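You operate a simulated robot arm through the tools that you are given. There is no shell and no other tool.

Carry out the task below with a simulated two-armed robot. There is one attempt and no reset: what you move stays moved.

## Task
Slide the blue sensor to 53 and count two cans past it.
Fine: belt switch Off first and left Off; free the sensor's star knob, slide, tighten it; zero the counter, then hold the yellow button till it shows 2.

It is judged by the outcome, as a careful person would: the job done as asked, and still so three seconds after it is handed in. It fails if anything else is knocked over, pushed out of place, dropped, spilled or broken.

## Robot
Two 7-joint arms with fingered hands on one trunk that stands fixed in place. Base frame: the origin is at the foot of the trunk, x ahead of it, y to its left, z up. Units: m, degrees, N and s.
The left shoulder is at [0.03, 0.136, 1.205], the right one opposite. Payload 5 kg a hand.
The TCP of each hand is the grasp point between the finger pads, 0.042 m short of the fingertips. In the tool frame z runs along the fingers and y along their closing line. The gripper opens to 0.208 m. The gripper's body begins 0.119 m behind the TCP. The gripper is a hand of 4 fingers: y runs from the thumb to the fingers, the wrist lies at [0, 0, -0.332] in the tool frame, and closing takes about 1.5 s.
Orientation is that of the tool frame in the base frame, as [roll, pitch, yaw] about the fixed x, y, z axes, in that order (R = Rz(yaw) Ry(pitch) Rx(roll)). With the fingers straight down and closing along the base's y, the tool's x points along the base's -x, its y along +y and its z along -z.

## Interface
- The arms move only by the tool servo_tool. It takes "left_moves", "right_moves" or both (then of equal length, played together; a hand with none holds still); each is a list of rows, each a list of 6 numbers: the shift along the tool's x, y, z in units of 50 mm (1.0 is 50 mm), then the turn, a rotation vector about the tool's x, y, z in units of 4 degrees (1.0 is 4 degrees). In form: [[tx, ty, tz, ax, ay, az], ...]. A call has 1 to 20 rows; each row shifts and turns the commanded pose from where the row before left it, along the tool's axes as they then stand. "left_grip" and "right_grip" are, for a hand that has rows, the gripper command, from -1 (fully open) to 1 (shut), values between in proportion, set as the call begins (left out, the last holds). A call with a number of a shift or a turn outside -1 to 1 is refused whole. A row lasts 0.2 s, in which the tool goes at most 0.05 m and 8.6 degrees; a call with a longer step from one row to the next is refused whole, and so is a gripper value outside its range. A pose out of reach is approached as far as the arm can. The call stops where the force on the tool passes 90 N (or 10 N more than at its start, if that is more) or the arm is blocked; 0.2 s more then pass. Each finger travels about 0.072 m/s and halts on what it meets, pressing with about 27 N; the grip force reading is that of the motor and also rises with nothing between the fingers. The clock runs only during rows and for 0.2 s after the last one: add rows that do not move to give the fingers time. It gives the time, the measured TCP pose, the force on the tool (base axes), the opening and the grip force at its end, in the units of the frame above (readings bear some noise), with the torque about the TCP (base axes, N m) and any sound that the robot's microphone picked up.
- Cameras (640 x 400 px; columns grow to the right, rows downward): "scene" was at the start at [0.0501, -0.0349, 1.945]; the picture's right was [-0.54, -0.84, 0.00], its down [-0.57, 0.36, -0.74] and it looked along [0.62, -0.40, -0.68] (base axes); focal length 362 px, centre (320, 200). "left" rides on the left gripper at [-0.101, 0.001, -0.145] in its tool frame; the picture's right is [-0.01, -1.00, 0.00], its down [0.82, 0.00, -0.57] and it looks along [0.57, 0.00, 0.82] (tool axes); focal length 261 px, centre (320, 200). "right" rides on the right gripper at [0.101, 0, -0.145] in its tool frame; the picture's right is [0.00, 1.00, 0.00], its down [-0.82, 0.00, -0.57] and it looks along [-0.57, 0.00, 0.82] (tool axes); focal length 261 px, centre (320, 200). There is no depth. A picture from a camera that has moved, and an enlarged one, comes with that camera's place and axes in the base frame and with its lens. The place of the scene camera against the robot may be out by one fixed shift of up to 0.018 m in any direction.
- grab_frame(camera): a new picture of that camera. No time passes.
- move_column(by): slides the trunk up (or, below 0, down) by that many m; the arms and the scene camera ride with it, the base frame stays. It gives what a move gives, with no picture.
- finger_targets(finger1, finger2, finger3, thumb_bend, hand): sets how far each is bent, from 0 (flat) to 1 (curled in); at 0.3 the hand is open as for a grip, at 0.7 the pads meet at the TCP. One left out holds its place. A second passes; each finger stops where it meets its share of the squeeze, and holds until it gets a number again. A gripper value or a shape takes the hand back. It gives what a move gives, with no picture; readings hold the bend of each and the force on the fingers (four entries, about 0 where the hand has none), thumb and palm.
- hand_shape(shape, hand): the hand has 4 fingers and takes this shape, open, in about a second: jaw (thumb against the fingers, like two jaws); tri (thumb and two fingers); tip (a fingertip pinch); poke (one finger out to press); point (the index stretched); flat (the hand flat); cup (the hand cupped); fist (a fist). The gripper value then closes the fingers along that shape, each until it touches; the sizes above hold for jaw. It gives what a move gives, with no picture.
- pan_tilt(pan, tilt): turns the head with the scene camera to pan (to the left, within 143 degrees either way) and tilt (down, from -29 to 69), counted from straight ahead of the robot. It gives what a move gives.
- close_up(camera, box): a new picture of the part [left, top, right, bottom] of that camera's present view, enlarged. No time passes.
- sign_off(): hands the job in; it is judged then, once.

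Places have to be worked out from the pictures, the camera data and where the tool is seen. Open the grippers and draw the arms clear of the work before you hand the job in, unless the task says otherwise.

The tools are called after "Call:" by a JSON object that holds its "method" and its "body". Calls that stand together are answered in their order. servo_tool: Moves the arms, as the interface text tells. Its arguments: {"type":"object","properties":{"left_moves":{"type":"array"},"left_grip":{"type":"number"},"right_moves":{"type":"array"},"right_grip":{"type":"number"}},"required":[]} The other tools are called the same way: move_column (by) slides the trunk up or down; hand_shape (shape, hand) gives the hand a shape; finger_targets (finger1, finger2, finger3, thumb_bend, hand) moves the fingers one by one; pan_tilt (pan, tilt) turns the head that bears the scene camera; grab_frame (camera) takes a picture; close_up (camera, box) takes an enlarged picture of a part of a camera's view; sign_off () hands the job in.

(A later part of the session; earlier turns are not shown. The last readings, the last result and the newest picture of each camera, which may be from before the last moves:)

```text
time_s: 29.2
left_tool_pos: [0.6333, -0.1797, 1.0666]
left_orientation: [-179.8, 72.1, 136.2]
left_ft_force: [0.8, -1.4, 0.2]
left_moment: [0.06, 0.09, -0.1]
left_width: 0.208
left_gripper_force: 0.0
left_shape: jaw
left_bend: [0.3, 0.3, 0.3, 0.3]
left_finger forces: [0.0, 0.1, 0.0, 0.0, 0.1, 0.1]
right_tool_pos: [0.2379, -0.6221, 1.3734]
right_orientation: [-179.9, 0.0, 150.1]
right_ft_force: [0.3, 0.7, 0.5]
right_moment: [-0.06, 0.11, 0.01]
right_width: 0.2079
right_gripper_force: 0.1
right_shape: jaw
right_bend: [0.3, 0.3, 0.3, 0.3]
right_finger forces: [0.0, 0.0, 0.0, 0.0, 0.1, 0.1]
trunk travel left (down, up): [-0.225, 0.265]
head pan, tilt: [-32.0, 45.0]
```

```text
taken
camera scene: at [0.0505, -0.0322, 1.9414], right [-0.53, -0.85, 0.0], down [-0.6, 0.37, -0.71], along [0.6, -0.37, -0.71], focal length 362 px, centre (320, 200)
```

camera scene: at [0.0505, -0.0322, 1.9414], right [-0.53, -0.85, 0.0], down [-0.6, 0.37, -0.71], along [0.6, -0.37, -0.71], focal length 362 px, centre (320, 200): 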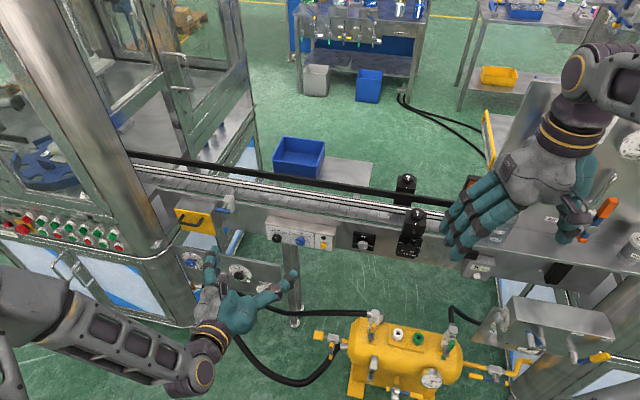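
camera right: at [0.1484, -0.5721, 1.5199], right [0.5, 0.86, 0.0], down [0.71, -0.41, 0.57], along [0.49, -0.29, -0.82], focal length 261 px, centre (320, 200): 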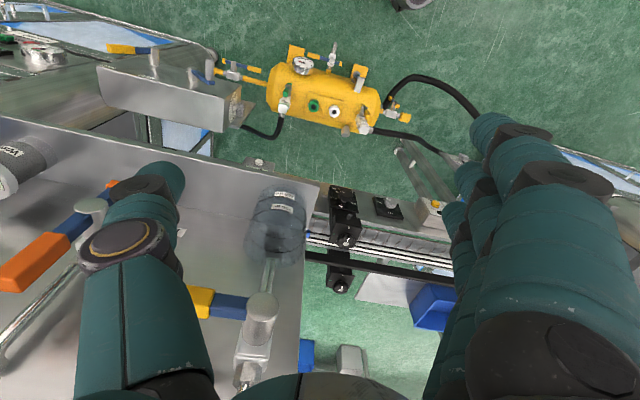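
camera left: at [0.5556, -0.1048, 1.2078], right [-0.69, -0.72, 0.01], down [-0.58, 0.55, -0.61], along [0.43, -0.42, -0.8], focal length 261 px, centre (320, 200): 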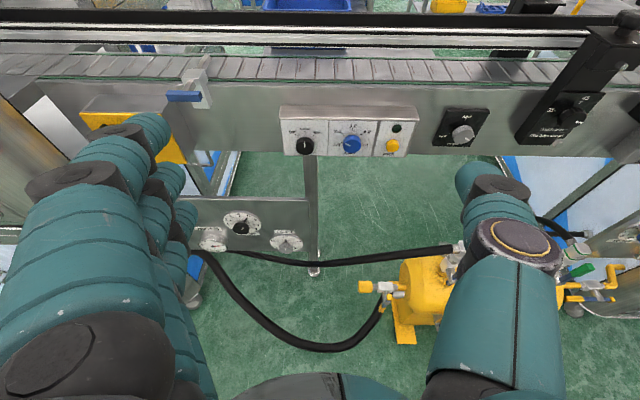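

Excellent view. I zoom on the control box from both cameras.

Call:
{"method": "close_up", "body": {"camera": "left", "box": [264, 90, 424, 190]}}

Call:
{"method": "close_up", "body": {"camera": "scene", "box": [250, 195, 350, 257]}}

Call:
{"method": "close_up", "body": {"camera": "left", "box": [420, 60, 640, 197]}}

```text
4.00 times, centred on (344, 140) of left
camera zoom: at [0.5556, -0.1048, 1.2078], right [-0.69, -0.72, 0.01], down [-0.58, 0.55, -0.61], along [0.43, -0.42, -0.8], focal length 1043 px, centre (224, 440)
```

zoom: 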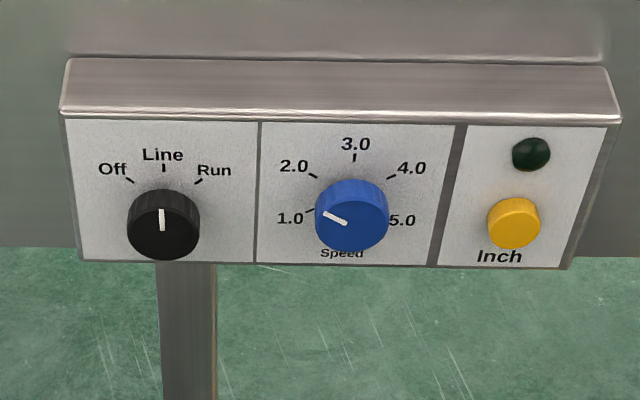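

```text
6.40 times, centred on (300, 226) of scene
camera zoom: at [0.0505, -0.0322, 1.9414], right [-0.53, -0.85, 0.0], down [-0.6, 0.37, -0.71], along [0.6, -0.37, -0.71], focal length 2318 px, centre (448, 34)
```

zoom: 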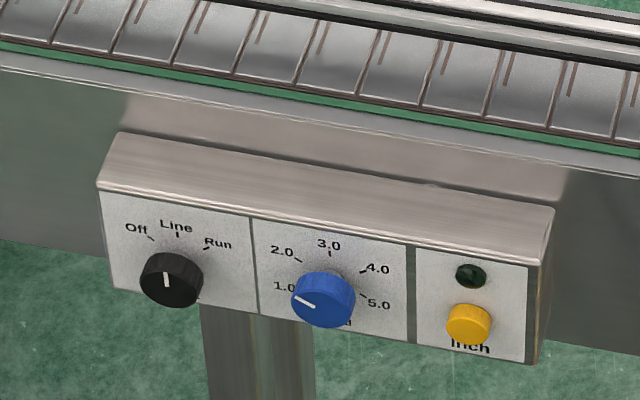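

```text
2.91 times, centred on (530, 128) of left
camera zoom: at [0.5556, -0.1048, 1.2078], right [-0.69, -0.72, 0.01], down [-0.58, 0.55, -0.61], along [0.43, -0.42, -0.8], focal length 758 px, centre (-291, 408)
```

zoom: 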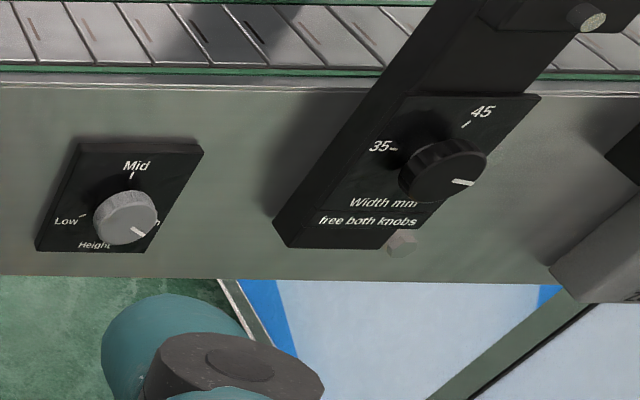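

The switch is on "Line", Off is about 45° counter-clockwise; two left-camera views put its face near (0.866, -0.360, 0.852), about 36 mm across. I'll set a two-finger-and-thumb shape and see how it looks before approaching.

Call:
{"method": "hand_shape", "body": {"shape": "tri", "hand": "left"}}

Call:
{"method": "servo_tool", "body": {"left_moves": [[0.386, 0.069, 0.359, 0, -1, 0], [0.41, 0.069, 0.331, 0, -1, 0], [0.432, 0.069, 0.302, 0, -1, 0], [0.452, 0.069, 0.271, 0, -1, 0], [0.47, 0.069, 0.238, 0, -0.475, 0], [0.478, 0.069, 0.222, 0, 0, 0], [0.478, 0.069, 0.222, 0, 0, 0], [0.478, 0.069, 0.222, 0, 0, 0], [0.478, 0.069, 0.222, 0, 0, 0]]}}

Call:
{"method": "grab_frame", "body": {"camera": "left"}}

Call:
{"method": "grab_frame", "body": {"camera": "scene"}}

```text
time_s: 30.1
left_tool_pos: [0.6306, -0.1793, 1.067]
left_orientation: [-180.0, 72.0, 136.1]
left_ft_force: [-0.1, -0.5, 0.2]
left_moment: [0.01, -0.01, -0.03]
left_width: 0.2081
left_gripper_force: 0.0
left_shape: tri
left_bend: [0.3, 0.3, 0.06, 0.3]
left_finger forces: [0.1, 0.0, 0.1, 0.0, 0.0, 0.1]
right_tool_pos: [0.2371, -0.6221, 1.3745]
right_orientation: [180.0, 0.0, 150.0]
right_ft_force: [0.4, 0.2, -0.6]
right_moment: [0.01, 0.03, -0.01]
right_width: 0.2081
right_gripper_force: 0.1
right_shape: jaw
right_bend: [0.3, 0.3, 0.3, 0.3]
right_finger forces: [0.1, 0.0, 0.1, 0.0, 0.1, 0.0]
trunk travel left (down, up): [-0.225, 0.265]
head pan, tilt: [-32.0, 45.0]
```

```text
time_s: 32.1
left_tool_pos: [0.7248, -0.2267, 0.8522]
left_orientation: [159.0, 89.9, 115.1]
left_ft_force: [0.7, -0.5, 0.4]
left_moment: [0.02, 0.04, -0.12]
left_width: 0.2078
left_gripper_force: 0.1
left_shape: tri
left_bend: [0.3, 0.3, 0.05, 0.3]
left_finger forces: [0.0, 0.0, 0.0, 0.0, 0.1, 0.1]
right_tool_pos: [0.2357, -0.6227, 1.3744]
right_orientation: [180.0, -0.1, 149.9]
right_ft_force: [-0.3, -0.5, -0.2]
right_moment: [0.0, 0.04, 0.02]
right_width: 0.2081
right_gripper_force: 0.0
right_shape: jaw
right_bend: [0.3, 0.3, 0.3, 0.3]
right_finger forces: [0.0, 0.1, 0.1, 0.0, 0.0, 0.1]
trunk travel left (down, up): [-0.225, 0.265]
head pan, tilt: [-32.0, 45.0]
```

```text
taken
camera left: at [0.6214, -0.1249, 0.9533], right [-0.69, -0.72, 0.0], down [-0.41, 0.4, -0.82], along [0.59, -0.57, -0.57], focal length 261 px, centre (320, 200)
```

left: 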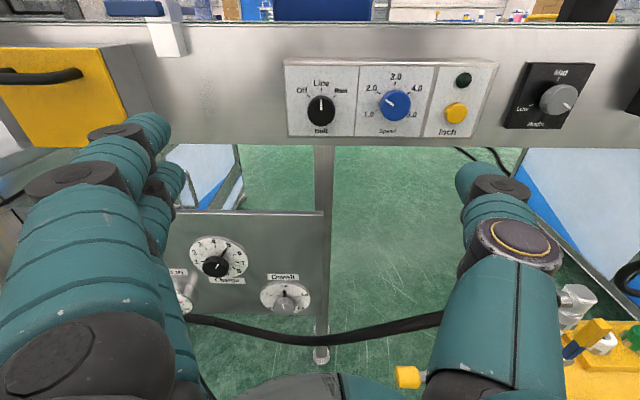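

```text
taken
camera scene: at [0.0492, -0.0333, 1.9414], right [-0.53, -0.85, 0.0], down [-0.6, 0.37, -0.71], along [0.6, -0.37, -0.71], focal length 362 px, centre (320, 200)
```

scene: 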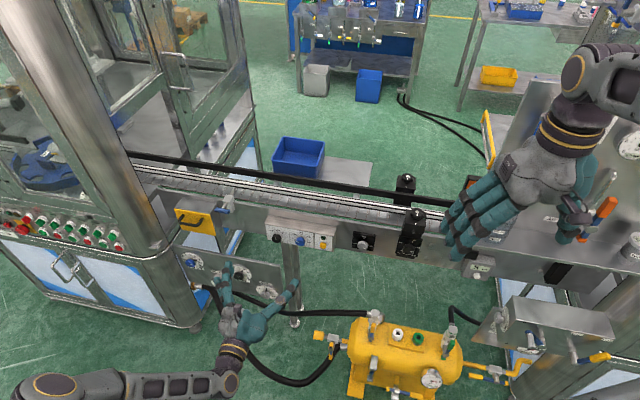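

The knob label reads "Belt". I'll zoom to measure the knob location from this third left-camera pose.

Call:
{"method": "close_up", "body": {"camera": "left", "box": [270, 50, 510, 200]}}

```text
2.67 times, centred on (390, 125) of left
camera zoom: at [0.6214, -0.1249, 0.9533], right [-0.69, -0.72, 0.0], down [-0.41, 0.4, -0.82], along [0.59, -0.57, -0.57], focal length 695 px, centre (133, 400)
```

zoom: 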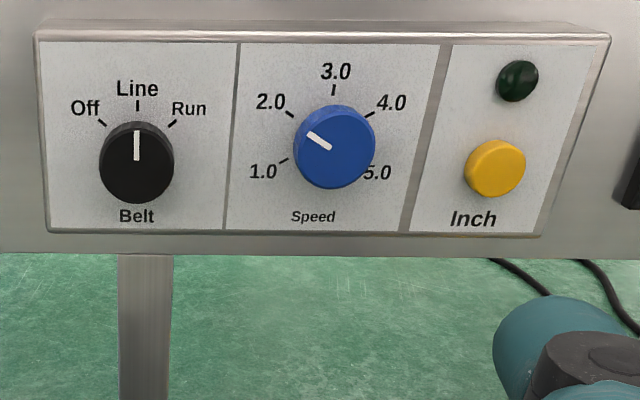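

Three left views agree: the Belt knob face is at (0.863, -0.358, 0.855), and the TCP is already aligned with it sideways and in height. I pre-close the fingers to about 70 mm so the thumb clears the blue knob, then check.

Call:
{"method": "servo_tool", "body": {"left_moves": [[0, 0, 0.4, 0, 0, 0], [0, 0, 0.4, 0, 0, 0], [0, 0, 0, 0, 0, 0], [0, 0, 0, 0, 0, 0], [0, 0, 0, 0, 0, 0], [0, 0, 0, 0, 0, 0]], "left_grip": 0.35}}

Call:
{"method": "grab_frame", "body": {"camera": "left"}}

```text
time_s: 33.5
left_tool_pos: [0.7527, -0.2544, 0.8542]
left_orientation: [179.0, 89.9, 135.0]
left_ft_force: [-0.6, 0.1, 0.1]
left_moment: [-0.03, -0.05, -0.01]
left_width: 0.0681
left_gripper_force: 0.1
left_shape: tri
left_bend: [0.73, 0.73, 0.05, 0.7]
left_finger forces: [0.1, 0.1, 0.1, 0.1, 0.0, 0.0]
right_tool_pos: [0.2356, -0.6243, 1.3756]
right_orientation: [-179.9, -0.1, 150.0]
right_ft_force: [-0.3, -0.2, -0.2]
right_moment: [0.03, 0.01, 0.0]
right_width: 0.208
right_gripper_force: 0.0
right_shape: jaw
right_bend: [0.3, 0.3, 0.3, 0.3]
right_finger forces: [0.0, 0.0, 0.0, 0.1, 0.0, 0.0]
trunk travel left (down, up): [-0.225, 0.265]
head pan, tilt: [-32.0, 45.0]
```

```text
taken
camera left: at [0.6492, -0.1537, 0.9548], right [-0.69, -0.72, 0.0], down [-0.42, 0.4, -0.82], along [0.59, -0.57, -0.57], focal length 261 px, centre (320, 200)
```

left: 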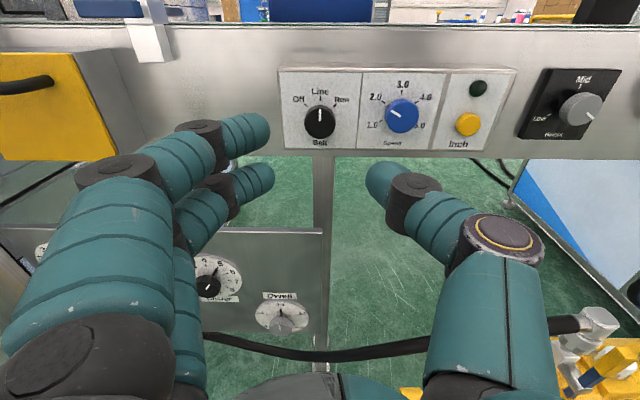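

The fingertips sit about 40 mm ahead of the TCP with the thumb 46 mm to the right and the middle finger directly opposite, which clears the blue knob. I advance 90 mm toward the knob and check.

Call:
{"method": "servo_tool", "body": {"left_moves": [[0, 0.03, 0.5, 0, 0, 0], [0, 0.03, 0.5, 0, 0, 0], [0, 0, 0.4, 0, 0, 0], [0, 0, 0.4, 0, 0, 0], [0, 0, 0, 0, 0, 0]]}}

Call:
{"method": "grab_frame", "body": {"camera": "left"}}

```text
time_s: 34.7
left_tool_pos: [0.8186, -0.3133, 0.8532]
left_orientation: [-168.0, 89.9, 148.0]
left_ft_force: [0.8, -0.2, 0.7]
left_moment: [0.04, -0.01, 0.02]
left_width: 0.0684
left_gripper_force: 0.0
left_shape: tri
left_bend: [0.73, 0.73, 0.05, 0.7]
left_finger forces: [0.1, 0.1, 0.1, 0.0, 0.0, 0.0]
right_tool_pos: [0.2369, -0.6227, 1.3746]
right_orientation: [180.0, 0.1, 150.0]
right_ft_force: [-0.7, 0.1, -0.4]
right_moment: [-0.04, -0.01, -0.01]
right_width: 0.2079
right_gripper_force: 0.0
right_shape: jaw
right_bend: [0.3, 0.3, 0.3, 0.3]
right_finger forces: [0.0, 0.1, 0.1, 0.0, 0.0, 0.0]
trunk travel left (down, up): [-0.225, 0.265]
head pan, tilt: [-32.0, 45.0]
```

```text
taken
camera left: at [0.7157, -0.2126, 0.9533], right [-0.69, -0.72, 0.01], down [-0.42, 0.39, -0.82], along [0.59, -0.57, -0.57], focal length 261 px, centre (320, 200)
```

left: 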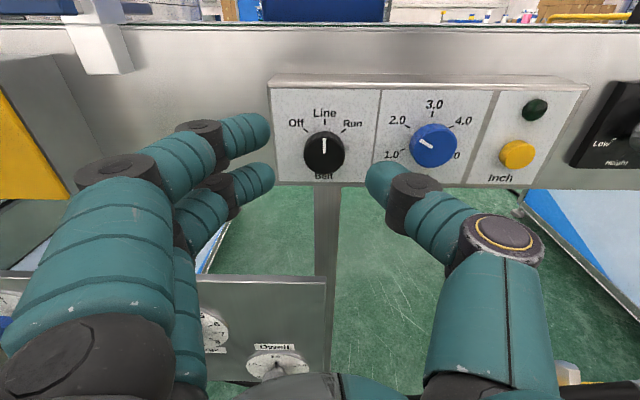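

The knob sits almost on the tool axis; I zoom to measure its exact offset before the last few centimetres.

Call:
{"method": "close_up", "body": {"camera": "left", "box": [240, 70, 480, 220]}}

```text
2.67 times, centred on (360, 145) of left
camera zoom: at [0.7157, -0.2126, 0.9533], right [-0.69, -0.72, 0.01], down [-0.42, 0.39, -0.82], along [0.59, -0.57, -0.57], focal length 695 px, centre (213, 347)
```

zoom: 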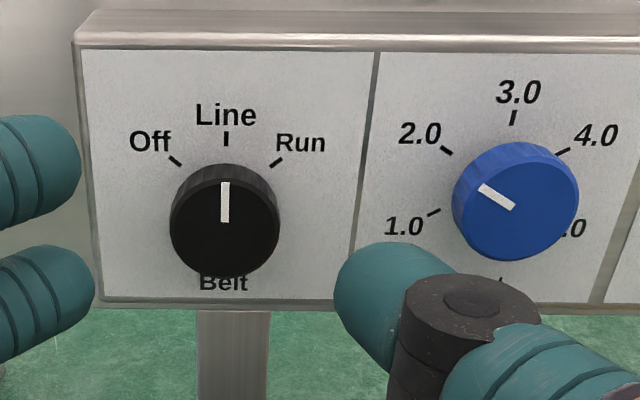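

The knob face is about 70 mm ahead and 4 mm to the right of the tool axis. I shift right 4 mm and advance 42 mm so the fingertips overlap the knob by about 12 mm.

Call:
{"method": "servo_tool", "body": {"left_moves": [[0, -0.08, 0.3, 0, 0, 0], [0, 0, 0.3, 0, 0, 0], [0, 0, 0.24, 0, 0, 0], [0, 0, 0, 0, 0, 0]]}}

Call:
{"method": "close_up", "body": {"camera": "left", "box": [220, 80, 460, 230]}}

Call:
{"method": "close_up", "body": {"camera": "scene", "box": [220, 190, 380, 290]}}

```text
time_s: 35.7
left_tool_pos: [0.8481, -0.3465, 0.8519]
left_orientation: [-163.8, 89.9, 152.4]
left_ft_force: [-5.6, 3.7, 0.0]
left_moment: [-0.1, -0.02, -0.46]
left_width: 0.0684
left_gripper_force: 0.0
left_shape: tri
left_bend: [0.73, 0.73, 0.05, 0.7]
left_finger forces: [0.0, 0.0, 0.1, 0.1, 6.9, 0.0]
right_tool_pos: [0.2348, -0.6221, 1.3735]
right_orientation: [179.9, 0.0, 150.0]
right_ft_force: [0.4, 0.6, 0.0]
right_moment: [-0.03, 0.0, 0.03]
right_width: 0.2077
right_gripper_force: 0.1
right_shape: jaw
right_bend: [0.3, 0.3, 0.3, 0.3]
right_finger forces: [0.1, 0.0, 0.0, 0.0, 0.0, 0.1]
trunk travel left (down, up): [-0.225, 0.265]
head pan, tilt: [-32.0, 45.0]
```

```text
2.67 times, centred on (340, 155) of left
camera zoom: at [0.7434, -0.2458, 0.9539], right [-0.69, -0.72, 0.01], down [-0.42, 0.4, -0.82], along [0.59, -0.57, -0.57], focal length 695 px, centre (267, 320)
```

zoom: 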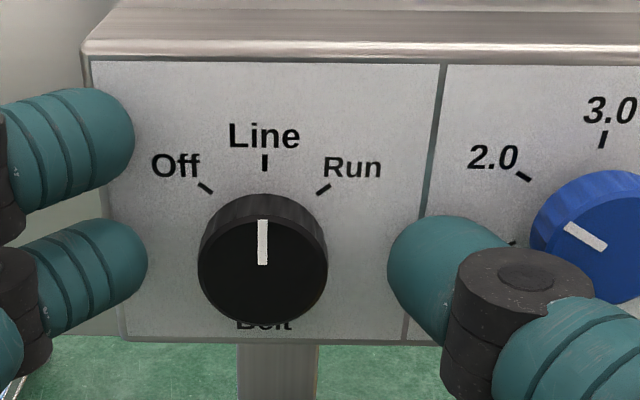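

```text
4.00 times, centred on (300, 240) of scene
camera zoom: at [0.0487, -0.0325, 1.9415], right [-0.53, -0.85, 0.0], down [-0.6, 0.37, -0.71], along [0.6, -0.37, -0.71], focal length 1449 px, centre (400, 40)
```

zoom: 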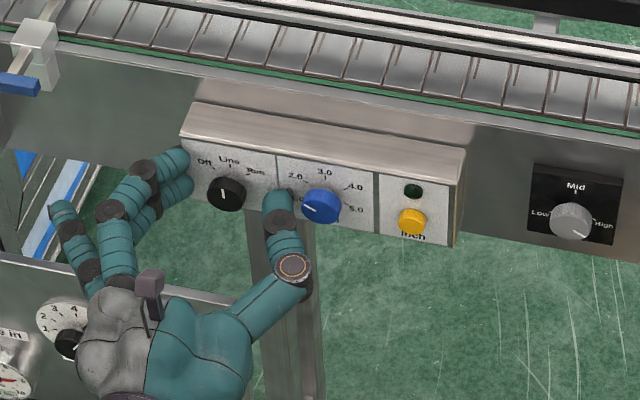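

The thumb tip just touches the panel (about 7 N), so depth is right. I back off 4 mm and close the fingers on the Belt knob.

Call:
{"method": "servo_tool", "body": {"left_moves": [[0, 0, -0.08, 0, 0, 0], [0, 0, 0, 0, 0, 0]]}}

Call:
{"method": "servo_tool", "body": {"left_moves": [[0, 0, 0, 0, 0, 0], [0, 0, 0, 0, 0, 0], [0, 0, 0, 0, 0, 0], [0, 0, 0, 0, 0, 0], [0, 0, 0, 0, 0, 0]], "left_grip": 1}}

Call:
{"method": "close_up", "body": {"camera": "left", "box": [220, 80, 460, 230]}}

```text
time_s: 36.3
left_tool_pos: [0.845, -0.3439, 0.8543]
left_orientation: [163.7, 89.9, 119.8]
left_ft_force: [0.8, -0.1, 0.7]
left_moment: [-0.01, -0.02, 0.0]
left_width: 0.0679
left_gripper_force: 0.1
left_shape: tri
left_bend: [0.73, 0.73, 0.05, 0.7]
left_finger forces: [0.0, 0.1, 0.0, 0.1, 0.1, 0.0]
right_tool_pos: [0.2347, -0.6232, 1.3738]
right_orientation: [-180.0, 0.0, 150.0]
right_ft_force: [1.0, 0.0, -0.1]
right_moment: [0.03, 0.01, -0.02]
right_width: 0.2076
right_gripper_force: 0.1
right_shape: jaw
right_bend: [0.3, 0.3, 0.3, 0.3]
right_finger forces: [0.1, 0.1, 0.0, 0.0, 0.0, 0.0]
trunk travel left (down, up): [-0.225, 0.265]
head pan, tilt: [-32.0, 45.0]
```

```text
time_s: 37.5
left_tool_pos: [0.8425, -0.3447, 0.852]
left_orientation: [177.9, 90.0, 133.8]
left_ft_force: [-1.9, -6.0, 0.8]
left_moment: [0.0, -0.04, 0.02]
left_width: 0.0175
left_gripper_force: 27.0
left_shape: tri
left_bend: [0.7, 0.72, 0.25, 0.7]
left_finger forces: [0.0, 15.7, 0.0, 0.0, 21.6, 0.0]
right_tool_pos: [0.2353, -0.6241, 1.3746]
right_orientation: [180.0, 0.0, 150.0]
right_ft_force: [0.4, -0.7, -0.4]
right_moment: [0.03, -0.02, 0.01]
right_width: 0.2077
right_gripper_force: 0.0
right_shape: jaw
right_bend: [0.3, 0.3, 0.3, 0.3]
right_finger forces: [0.0, 0.1, 0.1, 0.1, 0.1, 0.1]
trunk travel left (down, up): [-0.225, 0.265]
head pan, tilt: [-32.0, 45.0]
```

```text
2.67 times, centred on (340, 155) of left
camera zoom: at [0.7397, -0.2437, 0.9538], right [-0.7, -0.72, 0.0], down [-0.41, 0.4, -0.82], along [0.59, -0.57, -0.57], focal length 695 px, centre (267, 320)
```

zoom: 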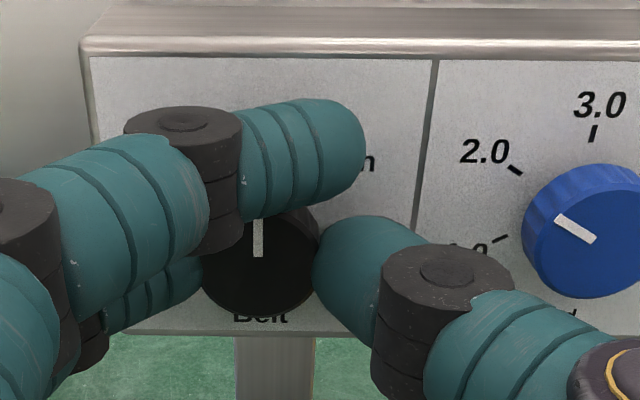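

Thumb and middle finger hold the knob (about 16–22 N). I turn it counter-clockwise toward Off, first 28°.

Call:
{"method": "servo_tool", "body": {"left_moves": [[0, 0, 0, 0, 0, -1], [0, 0, 0, 0, 0, -1], [0, 0, 0, 0, 0, -1], [0, 0, 0, 0, 0, -1], [0, 0, 0, 0, 0, -1], [0, 0, 0, 0, 0, -1], [0, 0, 0, 0, 0, -1], [0, 0, 0, 0, 0, 0]]}}

Call:
{"method": "close_up", "body": {"camera": "left", "box": [220, 80, 460, 230]}}

Call:
{"method": "close_up", "body": {"camera": "scene", "box": [220, 190, 380, 290]}}

```text
time_s: 39.3
left_tool_pos: [0.8437, -0.3438, 0.8541]
left_orientation: [-90.1, 62.0, -134.2]
left_ft_force: [-4.4, -13.8, 7.0]
left_moment: [-0.11, -0.16, -0.33]
left_width: 0.017
left_gripper_force: 26.6
left_shape: tri
left_bend: [0.7, 0.72, 0.28, 0.7]
left_finger forces: [0.0, 12.2, 0.0, 0.1, 27.0, 0.1]
right_tool_pos: [0.2354, -0.6242, 1.3741]
right_orientation: [-180.0, 0.0, 150.0]
right_ft_force: [0.2, -0.4, 0.3]
right_moment: [-0.03, 0.0, 0.0]
right_width: 0.2079
right_gripper_force: 0.1
right_shape: jaw
right_bend: [0.3, 0.3, 0.3, 0.3]
right_finger forces: [0.0, 0.0, 0.1, 0.0, 0.0, 0.0]
trunk travel left (down, up): [-0.225, 0.265]
head pan, tilt: [-32.0, 45.0]
```

```text
2.67 times, centred on (340, 155) of left
camera zoom: at [0.7725, -0.209, 0.9423], right [-0.61, -0.63, 0.47], down [-0.68, 0.12, -0.72], along [0.4, -0.76, -0.5], focal length 695 px, centre (267, 320)
```

zoom: 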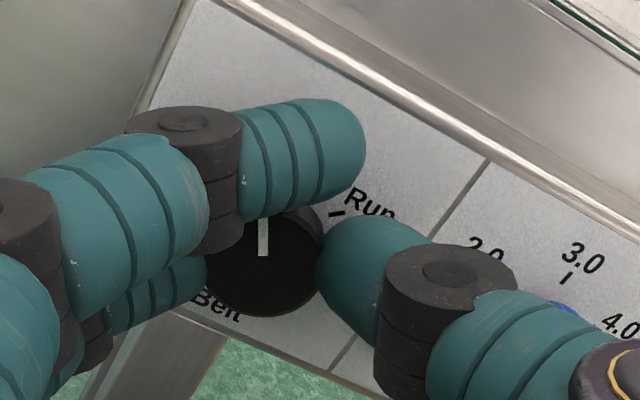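

```text
4.00 times, centred on (300, 240) of scene
camera zoom: at [0.0477, -0.0341, 1.9415], right [-0.53, -0.85, 0.0], down [-0.6, 0.38, -0.71], along [0.6, -0.37, -0.71], focal length 1449 px, centre (400, 40)
```

zoom: 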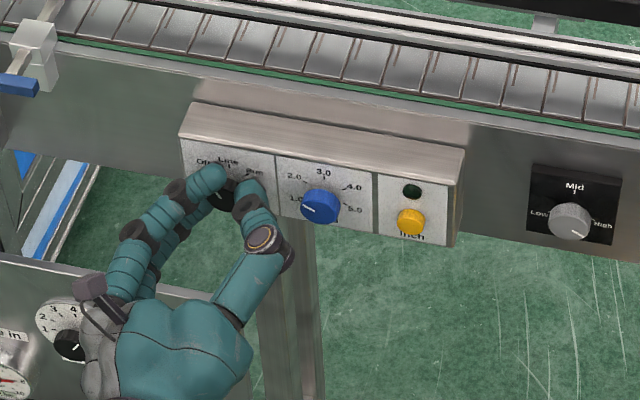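

The knob turns with the hand. I continue another 19° to reach the Off mark.

Call:
{"method": "servo_tool", "body": {"left_moves": [[0, 0, 0, 0, 0, -1], [0, 0, 0, 0, 0, -1], [0, 0, 0, 0, 0, -1], [0, 0, 0, 0, 0, -1], [0, 0, 0, 0, 0, -0.75], [0, 0, 0, 0, 0, 0]]}}

Call:
{"method": "close_up", "body": {"camera": "left", "box": [220, 80, 460, 230]}}

Call:
{"method": "close_up", "body": {"camera": "scene", "box": [250, 195, 350, 257]}}

```text
time_s: 40.7
left_tool_pos: [0.8444, -0.3439, 0.8543]
left_orientation: [-90.0, 43.0, -134.0]
left_ft_force: [-5.9, -10.5, 11.9]
left_moment: [-0.21, -0.14, -0.28]
left_width: 0.0172
left_gripper_force: 26.6
left_shape: tri
left_bend: [0.7, 0.72, 0.28, 0.7]
left_finger forces: [0.1, 12.2, 0.1, 0.0, 27.9, 0.0]
right_tool_pos: [0.2341, -0.622, 1.3749]
right_orientation: [180.0, 0.1, 150.1]
right_ft_force: [0.5, 0.0, 0.0]
right_moment: [0.0, -0.01, 0.01]
right_width: 0.208
right_gripper_force: 0.0
right_shape: jaw
right_bend: [0.3, 0.3, 0.3, 0.3]
right_finger forces: [0.0, 0.0, 0.1, 0.1, 0.0, 0.0]
trunk travel left (down, up): [-0.225, 0.265]
head pan, tilt: [-32.0, 45.0]
```

```text
2.67 times, centred on (340, 155) of left
camera zoom: at [0.7909, -0.19, 0.9222], right [-0.47, -0.49, 0.73], down [-0.83, -0.04, -0.56], along [0.3, -0.87, -0.39], focal length 695 px, centre (267, 320)
```

zoom: 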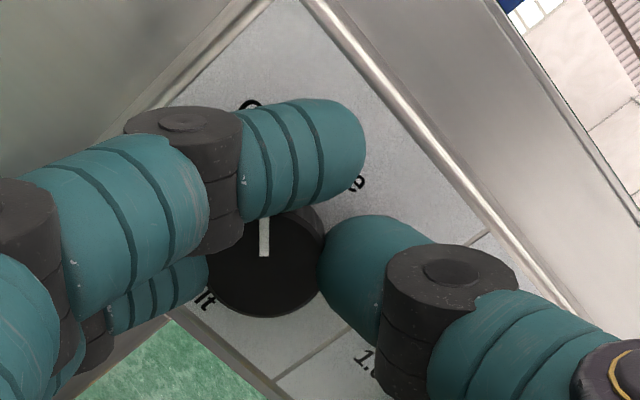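

```text
6.40 times, centred on (300, 226) of scene
camera zoom: at [0.0473, -0.0337, 1.9415], right [-0.53, -0.85, 0.0], down [-0.6, 0.37, -0.71], along [0.6, -0.37, -0.71], focal length 2318 px, centre (448, 34)
```

zoom: 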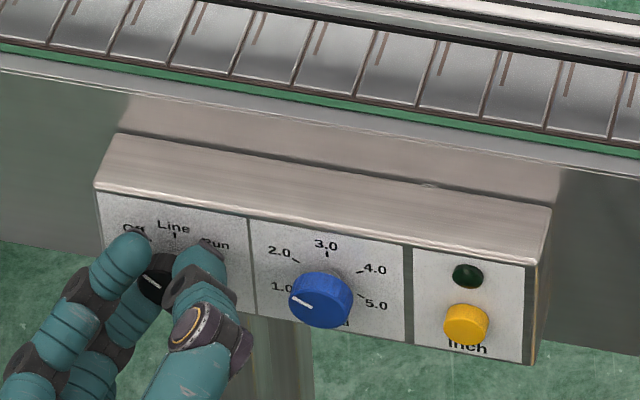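

The pointer has turned about 47°, pointing to Off. I open the fingers and back straight away to verify.

Call:
{"method": "servo_tool", "body": {"left_moves": [[0, 0, 0, 0, 0, 0], [0, 0, 0, 0, 0, 0], [0, 0, 0, 0, 0, 0], [0, 0, 0, 0, 0, 0], [0, 0, 0, 0, 0, 0]], "left_grip": 0.35}}

Call:
{"method": "servo_tool", "body": {"left_moves": [[0, 0, -0.4, 0, 0, 0], [0, 0, -0.5, 0, 0, 0], [0, 0, -0.5, 0, 0, 0], [0, 0, -0.5, 0, 0, 0], [0, 0, -0.5, 0, 0, 0], [0, 0, 0, 0, 0, 0]]}}

Call:
{"method": "close_up", "body": {"camera": "scene", "box": [250, 195, 350, 257]}}

Call:
{"method": "grab_frame", "body": {"camera": "left"}}

```text
time_s: 41.9
left_tool_pos: [0.8459, -0.3422, 0.8552]
left_orientation: [-89.9, 43.2, -133.9]
left_ft_force: [4.7, 3.1, 12.5]
left_moment: [1.16, -1.41, 0.02]
left_width: 0.0669
left_gripper_force: 0.1
left_shape: tri
left_bend: [0.73, 0.74, 0.11, 0.7]
left_finger forces: [0.1, 0.1, 12.3, 0.0, 0.1, 0.0]
right_tool_pos: [0.2362, -0.6225, 1.3748]
right_orientation: [-180.0, 0.0, 149.9]
right_ft_force: [-0.3, -0.4, 0.2]
right_moment: [0.0, 0.01, -0.03]
right_width: 0.2077
right_gripper_force: 0.1
right_shape: jaw
right_bend: [0.3, 0.3, 0.3, 0.3]
right_finger forces: [0.1, 0.0, 0.1, 0.1, 0.1, 0.0]
trunk travel left (down, up): [-0.225, 0.265]
head pan, tilt: [-32.0, 45.0]
```

```text
time_s: 43.3
left_tool_pos: [0.7604, -0.2602, 0.854]
left_orientation: [-90.2, 43.0, -134.2]
left_ft_force: [0.7, -0.9, -0.5]
left_moment: [-0.01, -0.01, 0.03]
left_width: 0.067
left_gripper_force: 0.1
left_shape: tri
left_bend: [0.73, 0.74, 0.05, 0.7]
left_finger forces: [0.1, 0.0, 0.0, 0.0, 0.0, 0.0]
right_tool_pos: [0.2353, -0.6241, 1.375]
right_orientation: [-180.0, 0.0, 149.9]
right_ft_force: [0.1, -0.9, 0.6]
right_moment: [0.04, 0.05, 0.02]
right_width: 0.2079
right_gripper_force: 0.0
right_shape: jaw
right_bend: [0.3, 0.3, 0.3, 0.3]
right_finger forces: [0.1, 0.0, 0.0, 0.0, 0.0, 0.0]
trunk travel left (down, up): [-0.225, 0.265]
head pan, tilt: [-32.0, 45.0]
```

```text
6.40 times, centred on (300, 226) of scene
camera zoom: at [0.0491, -0.0338, 1.9414], right [-0.53, -0.85, 0.0], down [-0.6, 0.37, -0.71], along [0.6, -0.37, -0.71], focal length 2318 px, centre (448, 34)
```

zoom: 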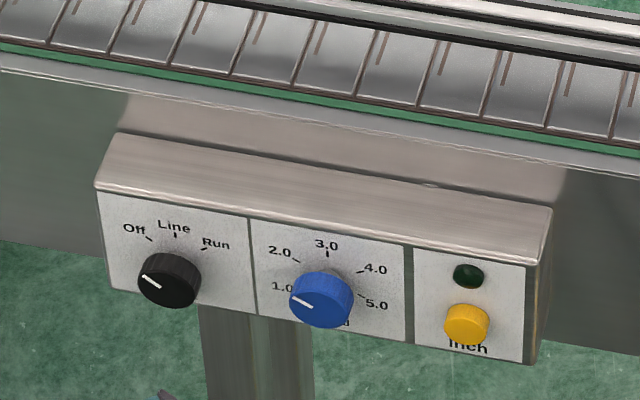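

```text
taken
camera left: at [0.7068, -0.106, 0.9217], right [-0.47, -0.49, 0.73], down [-0.83, -0.04, -0.56], along [0.3, -0.87, -0.39], focal length 261 px, centre (320, 200)
```

left: 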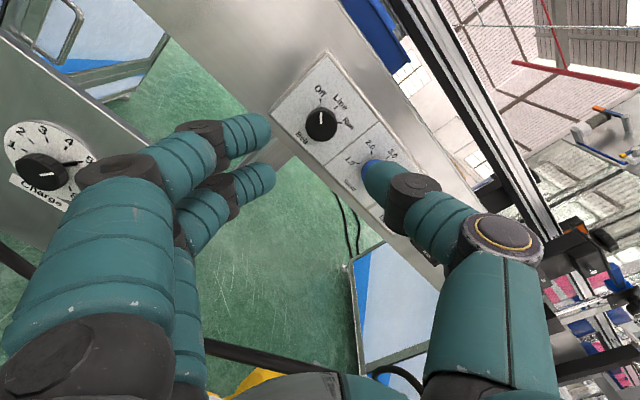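

The Belt switch now points to Off. A stray finger briefly met something (12 N) while opening, so I check the dial panel beside it for any change.

Call:
{"method": "close_up", "body": {"camera": "scene", "box": [160, 235, 300, 322]}}

Call:
{"method": "close_up", "body": {"camera": "left", "box": [0, 80, 160, 240]}}

Call:
{"method": "close_up", "body": {"camera": "left", "box": [256, 40, 416, 240]}}

```text
4.57 times, centred on (230, 278) of scene
camera zoom: at [0.0491, -0.0338, 1.9414], right [-0.53, -0.85, 0.0], down [-0.6, 0.37, -0.71], along [0.6, -0.37, -0.71], focal length 1656 px, centre (731, -159)
```

zoom: 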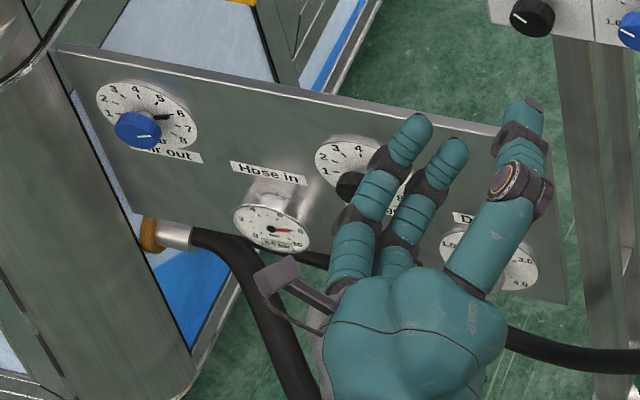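

```text
2.50 times, centred on (80, 160) of left
camera zoom: at [0.7068, -0.106, 0.9217], right [-0.47, -0.49, 0.73], down [-0.83, -0.04, -0.56], along [0.3, -0.87, -0.39], focal length 652 px, centre (920, 300)
```

zoom: 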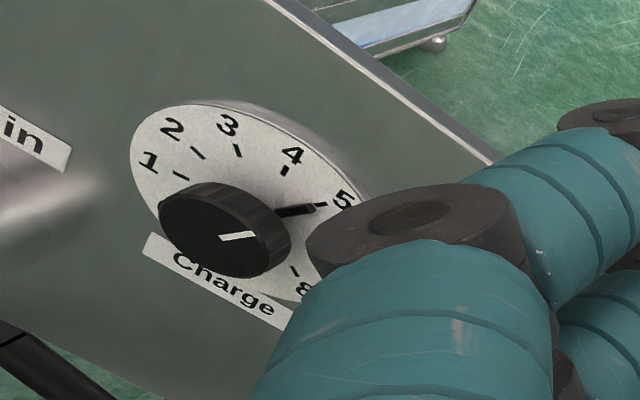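

```text
2.00 times, centred on (336, 140) of left
camera zoom: at [0.7068, -0.106, 0.9217], right [-0.47, -0.49, 0.73], down [-0.83, -0.04, -0.56], along [0.3, -0.87, -0.39], focal length 521 px, centre (288, 320)
```

zoom: 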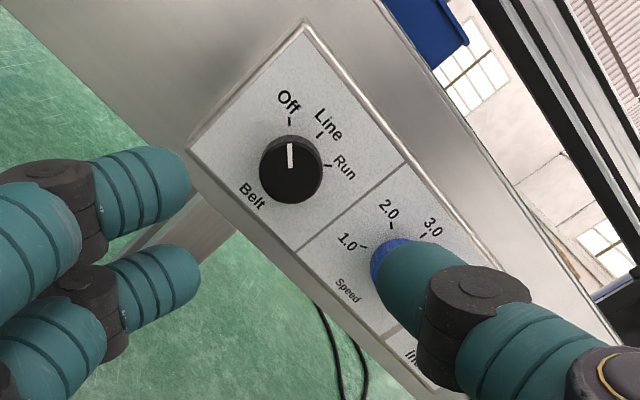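

The Belt switch is at Off. The contact's force and moment place it at the dial panel's top edge, and the Charge dial still points at 5 as before. I back the left hand further away and rotate it upright again.

Call:
{"method": "servo_tool", "body": {"left_moves": [[0, 0, -0.7, 0, 0, 0], [0, 0, -0.7, 0, 0, 0], [0, 0, 0, 0, 0, 1], [0, 0, 0, 0, 0, 1], [0, 0, 0, 0, 0, 1], [0, 0, 0, 0, 0, 1], [0, 0, 0, 0, 0, 1], [0, 0, 0, 0, 0, 1], [0, 0, 0, 0, 0, 1], [0, 0, 0, 0, 0, 1], [0, 0, 0, 0, 0, 1], [0, 0, 0, 0, 0, 1], [0, 0, 0, 0, 0, 1], [0, 0, 0, 0, 0, 0.75], [0, 0, 0, 0, 0, 0]]}}

Call:
{"method": "hand_shape", "body": {"shape": "poke", "hand": "left"}}

Call:
{"method": "grab_frame", "body": {"camera": "left"}}

Call:
{"method": "grab_frame", "body": {"camera": "scene"}}

```text
time_s: 46.5
left_tool_pos: [0.7072, -0.2116, 0.8546]
left_orientation: [164.0, 89.9, 120.1]
left_ft_force: [1.1, 0.4, 0.4]
left_moment: [-0.03, -0.02, 0.01]
left_width: 0.0671
left_gripper_force: 0.0
left_shape: tri
left_bend: [0.73, 0.74, 0.05, 0.7]
left_finger forces: [0.1, 0.0, 0.0, 0.0, 0.0, 0.0]
right_tool_pos: [0.2347, -0.6233, 1.3755]
right_orientation: [-180.0, 0.0, 149.9]
right_ft_force: [0.3, 0.1, 0.0]
right_moment: [-0.02, -0.02, 0.0]
right_width: 0.2079
right_gripper_force: 0.1
right_shape: jaw
right_bend: [0.3, 0.3, 0.3, 0.3]
right_finger forces: [0.0, 0.0, 0.1, 0.0, 0.0, 0.1]
trunk travel left (down, up): [-0.225, 0.265]
head pan, tilt: [-32.0, 45.0]
```

```text
time_s: 47.4
left_tool_pos: [0.7078, -0.2129, 0.8547]
left_orientation: [-178.9, 89.9, 137.1]
left_ft_force: [0.1, 0.1, -0.6]
left_moment: [-0.04, 0.01, 0.0]
left_width: 0.0
left_gripper_force: 0.0
left_shape: poke
left_bend: [1.0, 1.0, 1.0, 0.45]
left_finger forces: [0.0, 0.1, 0.0, 0.0, 0.0, 0.0]
right_tool_pos: [0.2354, -0.6227, 1.3739]
right_orientation: [180.0, 0.0, 150.0]
right_ft_force: [-0.2, -0.8, -0.2]
right_moment: [0.0, 0.0, 0.01]
right_width: 0.2078
right_gripper_force: 0.1
right_shape: jaw
right_bend: [0.3, 0.3, 0.3, 0.3]
right_finger forces: [0.0, 0.1, 0.0, 0.0, 0.0, 0.1]
trunk travel left (down, up): [-0.225, 0.265]
head pan, tilt: [-32.0, 45.0]
```

```text
taken
camera left: at [0.6034, -0.1104, 0.9546], right [-0.69, -0.72, 0.0], down [-0.42, 0.4, -0.82], along [0.59, -0.57, -0.57], focal length 261 px, centre (320, 200)
```

left: 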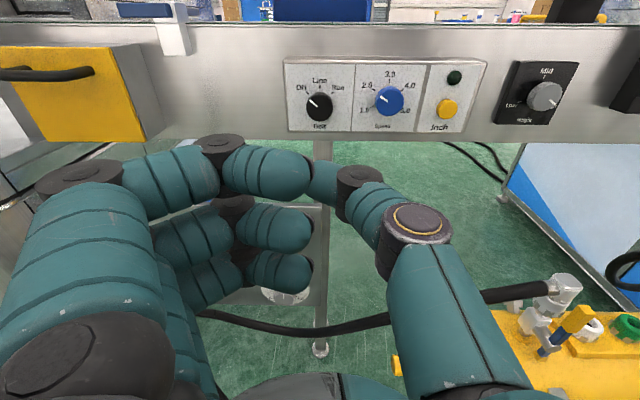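

```text
taken
camera scene: at [0.0488, -0.0331, 1.9414], right [-0.53, -0.85, 0.0], down [-0.6, 0.37, -0.71], along [0.6, -0.37, -0.71], focal length 362 px, centre (320, 200)
```

scene: 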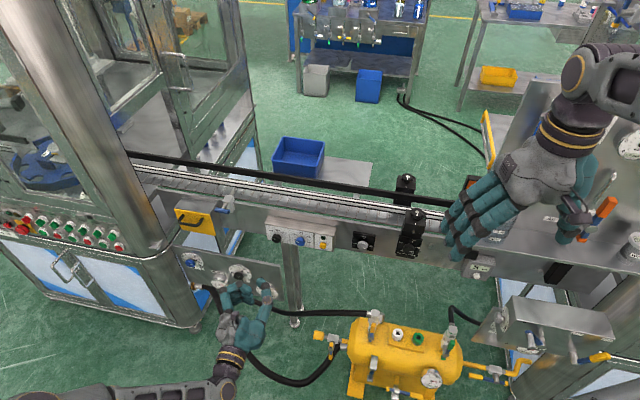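

The left hand is clear, in a poke shape ready for the Inch button later. Now the right hand: I yaw it to face the conveyor and begin tilting it forward and down, staying in front of the shelf edge.

Call:
{"method": "servo_tool", "body": {"right_moves": [[0.1, 0, 0, 0, 0, 1], [0.1, 0, 0, 0, 0, 1], [0.1, 0, 0, 0, 0, 1], [0, 0, 0, 0, 0, 0.5], [0.075, -0.05, 0.3125, 0, -1, 0], [0.097, -0.05, 0.3065, 0, -1, 0], [0.118, -0.05, 0.299, 0, -1, 0], [0.138, -0.05, 0.29, 0, -1, 0], [0.158, -0.05, 0.28, 0, -1, 0], [0.177, -0.05, 0.268, 0, -1, 0], [0.196, -0.05, 0.255, 0, -1, 0], [0.213, -0.05, 0.241, 0, -1, 0], [0, 0, 0, 0, 0, 0]]}}

Call:
{"method": "grab_frame", "body": {"camera": "right"}}

Call:
{"method": "pan_tilt", "body": {"pan": -55, "tilt": 45}}

Call:
{"method": "grab_frame", "body": {"camera": "scene"}}

```text
time_s: 50.2
left_tool_pos: [0.7074, -0.2107, 0.8534]
left_orientation: [-163.5, 89.9, 152.6]
left_ft_force: [-0.5, 0.4, -0.6]
left_moment: [-0.02, 0.01, -0.04]
left_width: 0.0001
left_gripper_force: 0.0
left_shape: poke
left_bend: [1.0, 1.0, 1.0, 0.45]
left_finger forces: [0.1, 0.1, 0.1, 0.0, 0.0, 0.1]
right_tool_pos: [0.1894, -0.6215, 1.2582]
right_orientation: [179.9, 31.7, 136.0]
right_ft_force: [-0.9, 0.1, 0.7]
right_moment: [-0.04, 0.05, -0.02]
right_width: 0.2077
right_gripper_force: 0.1
right_shape: jaw
right_bend: [0.3, 0.3, 0.3, 0.3]
right_finger forces: [0.0, 0.0, 0.1, 0.1, 0.0, 0.0]
right hand out of reach, approached as far as the arm can: row 12
trunk travel left (down, up): [-0.225, 0.265]
head pan, tilt: [-32.0, 45.0]
```

```text
taken
camera right: at [0.0721, -0.5089, 1.3275], right [0.7, 0.72, 0.0], down [0.28, -0.28, 0.92], along [0.66, -0.64, -0.4], focal length 261 px, centre (320, 200)
```

right: 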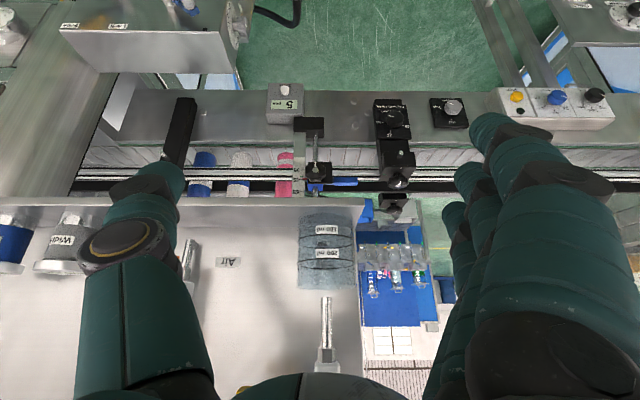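

```text
time_s: 51.0
left_tool_pos: [0.7061, -0.2114, 0.8536]
left_orientation: [-175.7, 89.9, 140.4]
left_ft_force: [0.1, -0.9, -0.2]
left_moment: [0.0, 0.0, -0.01]
left_width: 0.0
left_gripper_force: 0.1
left_shape: poke
left_bend: [1.0, 1.0, 1.0, 0.45]
left_finger forces: [0.1, 0.0, 0.1, 0.1, 0.0, 0.0]
right_tool_pos: [0.1892, -0.6222, 1.2571]
right_orientation: [179.9, 31.7, 136.0]
right_ft_force: [0.3, 0.6, -0.4]
right_moment: [-0.03, 0.01, 0.0]
right_width: 0.2079
right_gripper_force: 0.1
right_shape: jaw
right_bend: [0.3, 0.3, 0.3, 0.3]
right_finger forces: [0.0, 0.1, 0.0, 0.0, 0.0, 0.1]
trunk travel left (down, up): [-0.225, 0.265]
head pan, tilt: [-55.0, 45.0]
```

```text
taken
camera scene: at [0.0266, -0.0563, 1.9414], right [-0.82, -0.57, 0.0], down [-0.41, 0.58, -0.71], along [0.41, -0.58, -0.71], focal length 362 px, centre (320, 200)
```

scene: 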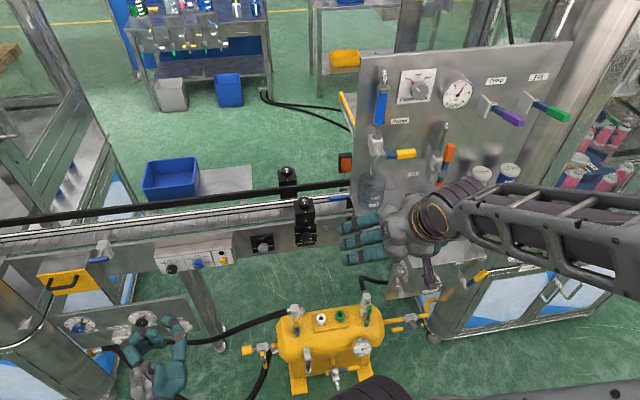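

The right camera now sees under the shelf: counter, post, blue sensor, star knob and cans (upside-down image). I zoom in.

Call:
{"method": "close_up", "body": {"camera": "right", "box": [250, 75, 410, 225]}}

Call:
{"method": "close_up", "body": {"camera": "right", "box": [290, 120, 370, 205]}}

Call:
{"method": "close_up", "body": {"camera": "scene", "box": [320, 130, 460, 260]}}

```text
2.67 times, centred on (330, 150) of right
camera zoom: at [0.072, -0.5093, 1.3275], right [0.7, 0.72, 0.0], down [0.28, -0.28, 0.92], along [0.66, -0.64, -0.4], focal length 695 px, centre (293, 333)
```

zoom: 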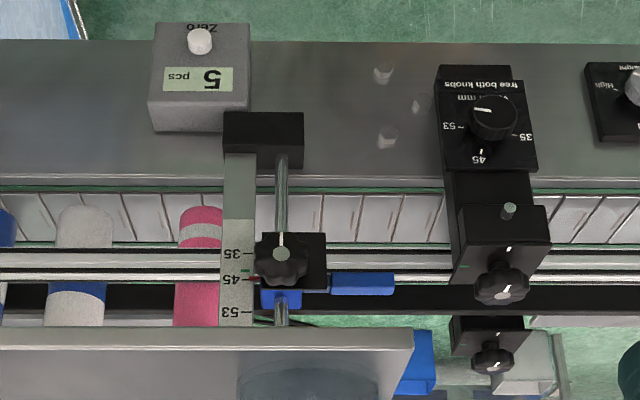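

```text
4.71 times, centred on (330, 162) of right
camera zoom: at [0.072, -0.5093, 1.3275], right [0.7, 0.72, 0.0], down [0.28, -0.28, 0.92], along [0.66, -0.64, -0.4], focal length 1227 px, centre (273, 376)
```

zoom: 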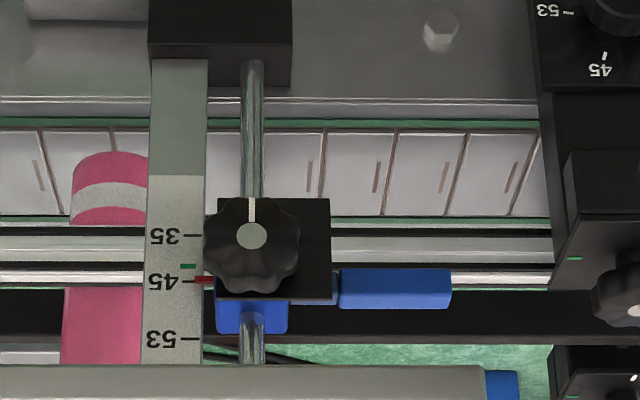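

```text
3.08 times, centred on (390, 195) of scene
camera zoom: at [0.0266, -0.0563, 1.9414], right [-0.82, -0.57, 0.0], down [-0.41, 0.58, -0.71], along [0.41, -0.58, -0.71], focal length 1114 px, centre (105, 215)
```

zoom: 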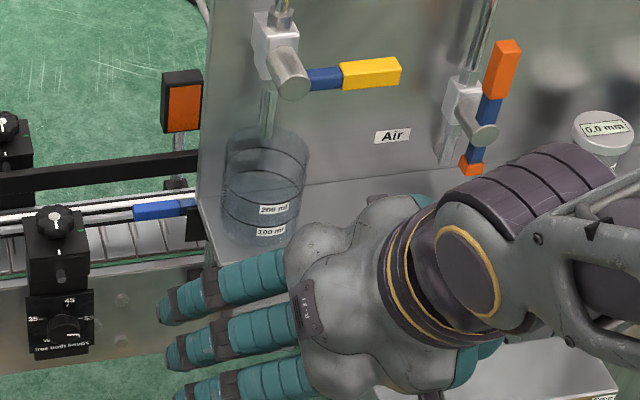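

Now it's clear: the height scale reads 35/45/53, the red pointer is at 45; the star knob points down (tight) with a green "free" mark at its right, i.e. 90° counter-clockwise. Knob front triangulates to (0.397, -0.836, 1.061), shelf bottom at z≈1.19, so a horizontal hand fits beneath. I keep tilting and lowering the right hand in front of the shelf.

Call:
{"method": "servo_tool", "body": {"right_moves": [[0.095, -0.0275, 0.294, 0, -1, 0], [0.116, -0.0275, 0.287, 0, -1, 0], [0.135, -0.0275, 0.278, 0, -1, 0], [0.155, -0.0275, 0.268, 0, -1, 0], [0.173, -0.0275, 0.256, 0, -1, 0], [0.19, -0.0275, 0.244, 0, -1, 0], [0.207, -0.0275, 0.23, 0, -1, 0], [0.222, -0.0275, 0.215, 0, -1, 0], [0, 0, 0, 0, 0, 0]]}}

Call:
{"method": "grab_frame", "body": {"camera": "right"}}

Call:
{"method": "grab_frame", "body": {"camera": "scene"}}

```text
time_s: 52.9
left_tool_pos: [0.7061, -0.2126, 0.8556]
left_orientation: [-99.3, 89.9, -143.3]
left_ft_force: [-1.6, -2.8, 1.0]
left_moment: [0.06, 0.07, 0.4]
left_width: 0.0
left_gripper_force: 0.0
left_shape: poke
left_bend: [1.0, 1.0, 1.0, 0.45]
left_finger forces: [0.1, 0.1, 0.0, 0.0, 0.0, 0.0]
right_tool_pos: [0.2026, -0.7672, 1.2313]
right_orientation: [-178.7, 72.0, 136.0]
right_ft_force: [-2.7, 18.0, 38.9]
right_moment: [-3.08, 1.78, 0.07]
right_width: 0.2077
right_gripper_force: 0.0
right_shape: jaw
right_bend: [0.28, 0.27, 0.3, 0.3]
right_finger forces: [3.7, 7.7, 0.0, 0.0, 34.6, 0.1]
right hand out of reach, approached as far as the arm can: row 1, 2, 3, 4, 5, 6
trunk travel left (down, up): [-0.225, 0.265]
head pan, tilt: [-55.0, 45.0]
stopped in row 9 (right hand): the force on the tool passed its limit at 143 N (the readings are from after the stop); the commanded pose is now the measured one
```

```text
taken
camera right: at [0.0833, -0.6465, 1.1809], right [0.71, 0.7, 0.0], down [-0.2, 0.21, 0.96], along [0.67, -0.68, 0.29], focal length 261 px, centre (320, 200)
```

right: 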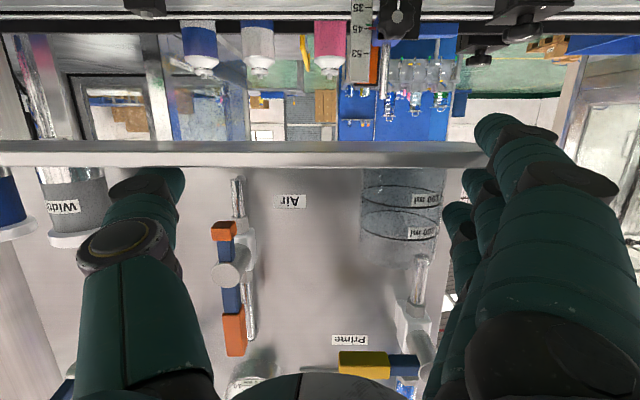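

```text
taken
camera scene: at [0.0259, -0.0538, 1.9418], right [-0.82, -0.57, 0.0], down [-0.41, 0.58, -0.71], along [0.41, -0.58, -0.71], focal length 362 px, centre (320, 200)
```

scene: 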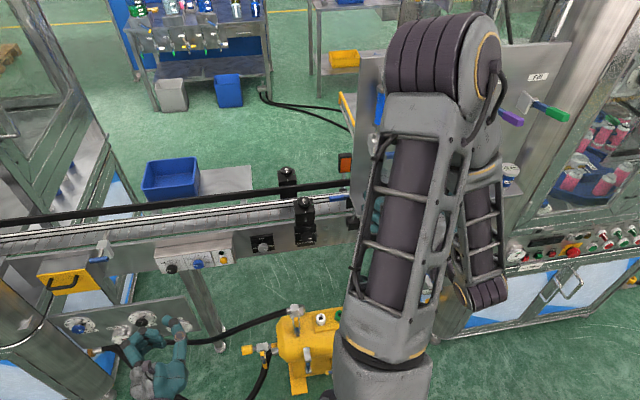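

The arm could not hold the requested pose and drifted right until the fingertips pressed on the shelf's front edge; it stopped. The jug still looks upright. I lift the hand gently straight up first to release the contact.

Call:
{"method": "servo_tool", "body": {"right_moves": [[-0.19, 0, -0.062, 0, 0, 0], [-0.19, 0, -0.062, 0, 0, 0], [-0.19, 0, -0.062, 0, 0, 0], [0, 0, 0, 0, 0, 0]]}}

Call:
{"method": "grab_frame", "body": {"camera": "right"}}

```text
time_s: 53.7
left_tool_pos: [0.707, -0.2112, 0.8547]
left_orientation: [-171.0, 89.9, 145.0]
left_ft_force: [0.0, 1.4, 0.4]
left_moment: [0.07, 0.07, -0.01]
left_width: 0.0
left_gripper_force: 0.0
left_shape: poke
left_bend: [1.0, 1.0, 1.0, 0.45]
left_finger forces: [0.1, 0.1, 0.0, 0.1, 0.0, 0.0]
right_tool_pos: [0.1993, -0.759, 1.2366]
right_orientation: [-178.9, 69.1, 136.0]
right_ft_force: [6.9, 0.1, -29.0]
right_moment: [-2.04, 2.49, -0.67]
right_width: 0.2079
right_gripper_force: 0.0
right_shape: jaw
right_bend: [0.31, 0.3, 0.3, 0.3]
right_finger forces: [26.0, 0.1, 0.0, 0.0, 0.1, 0.0]
trunk travel left (down, up): [-0.225, 0.265]
head pan, tilt: [-55.0, 45.0]
stopped in row 3 (right hand): the force on the tool passed its limit at 102 N (the readings are from after the stop); the commanded pose is now the measured one
```

```text
taken
camera right: at [0.0793, -0.6379, 1.1952], right [0.71, 0.71, 0.0], down [-0.17, 0.17, 0.97], along [0.69, -0.69, 0.24], focal length 261 px, centre (320, 200)
```

right: 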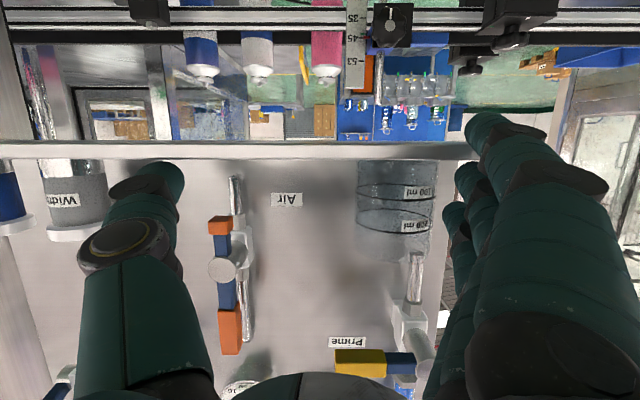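

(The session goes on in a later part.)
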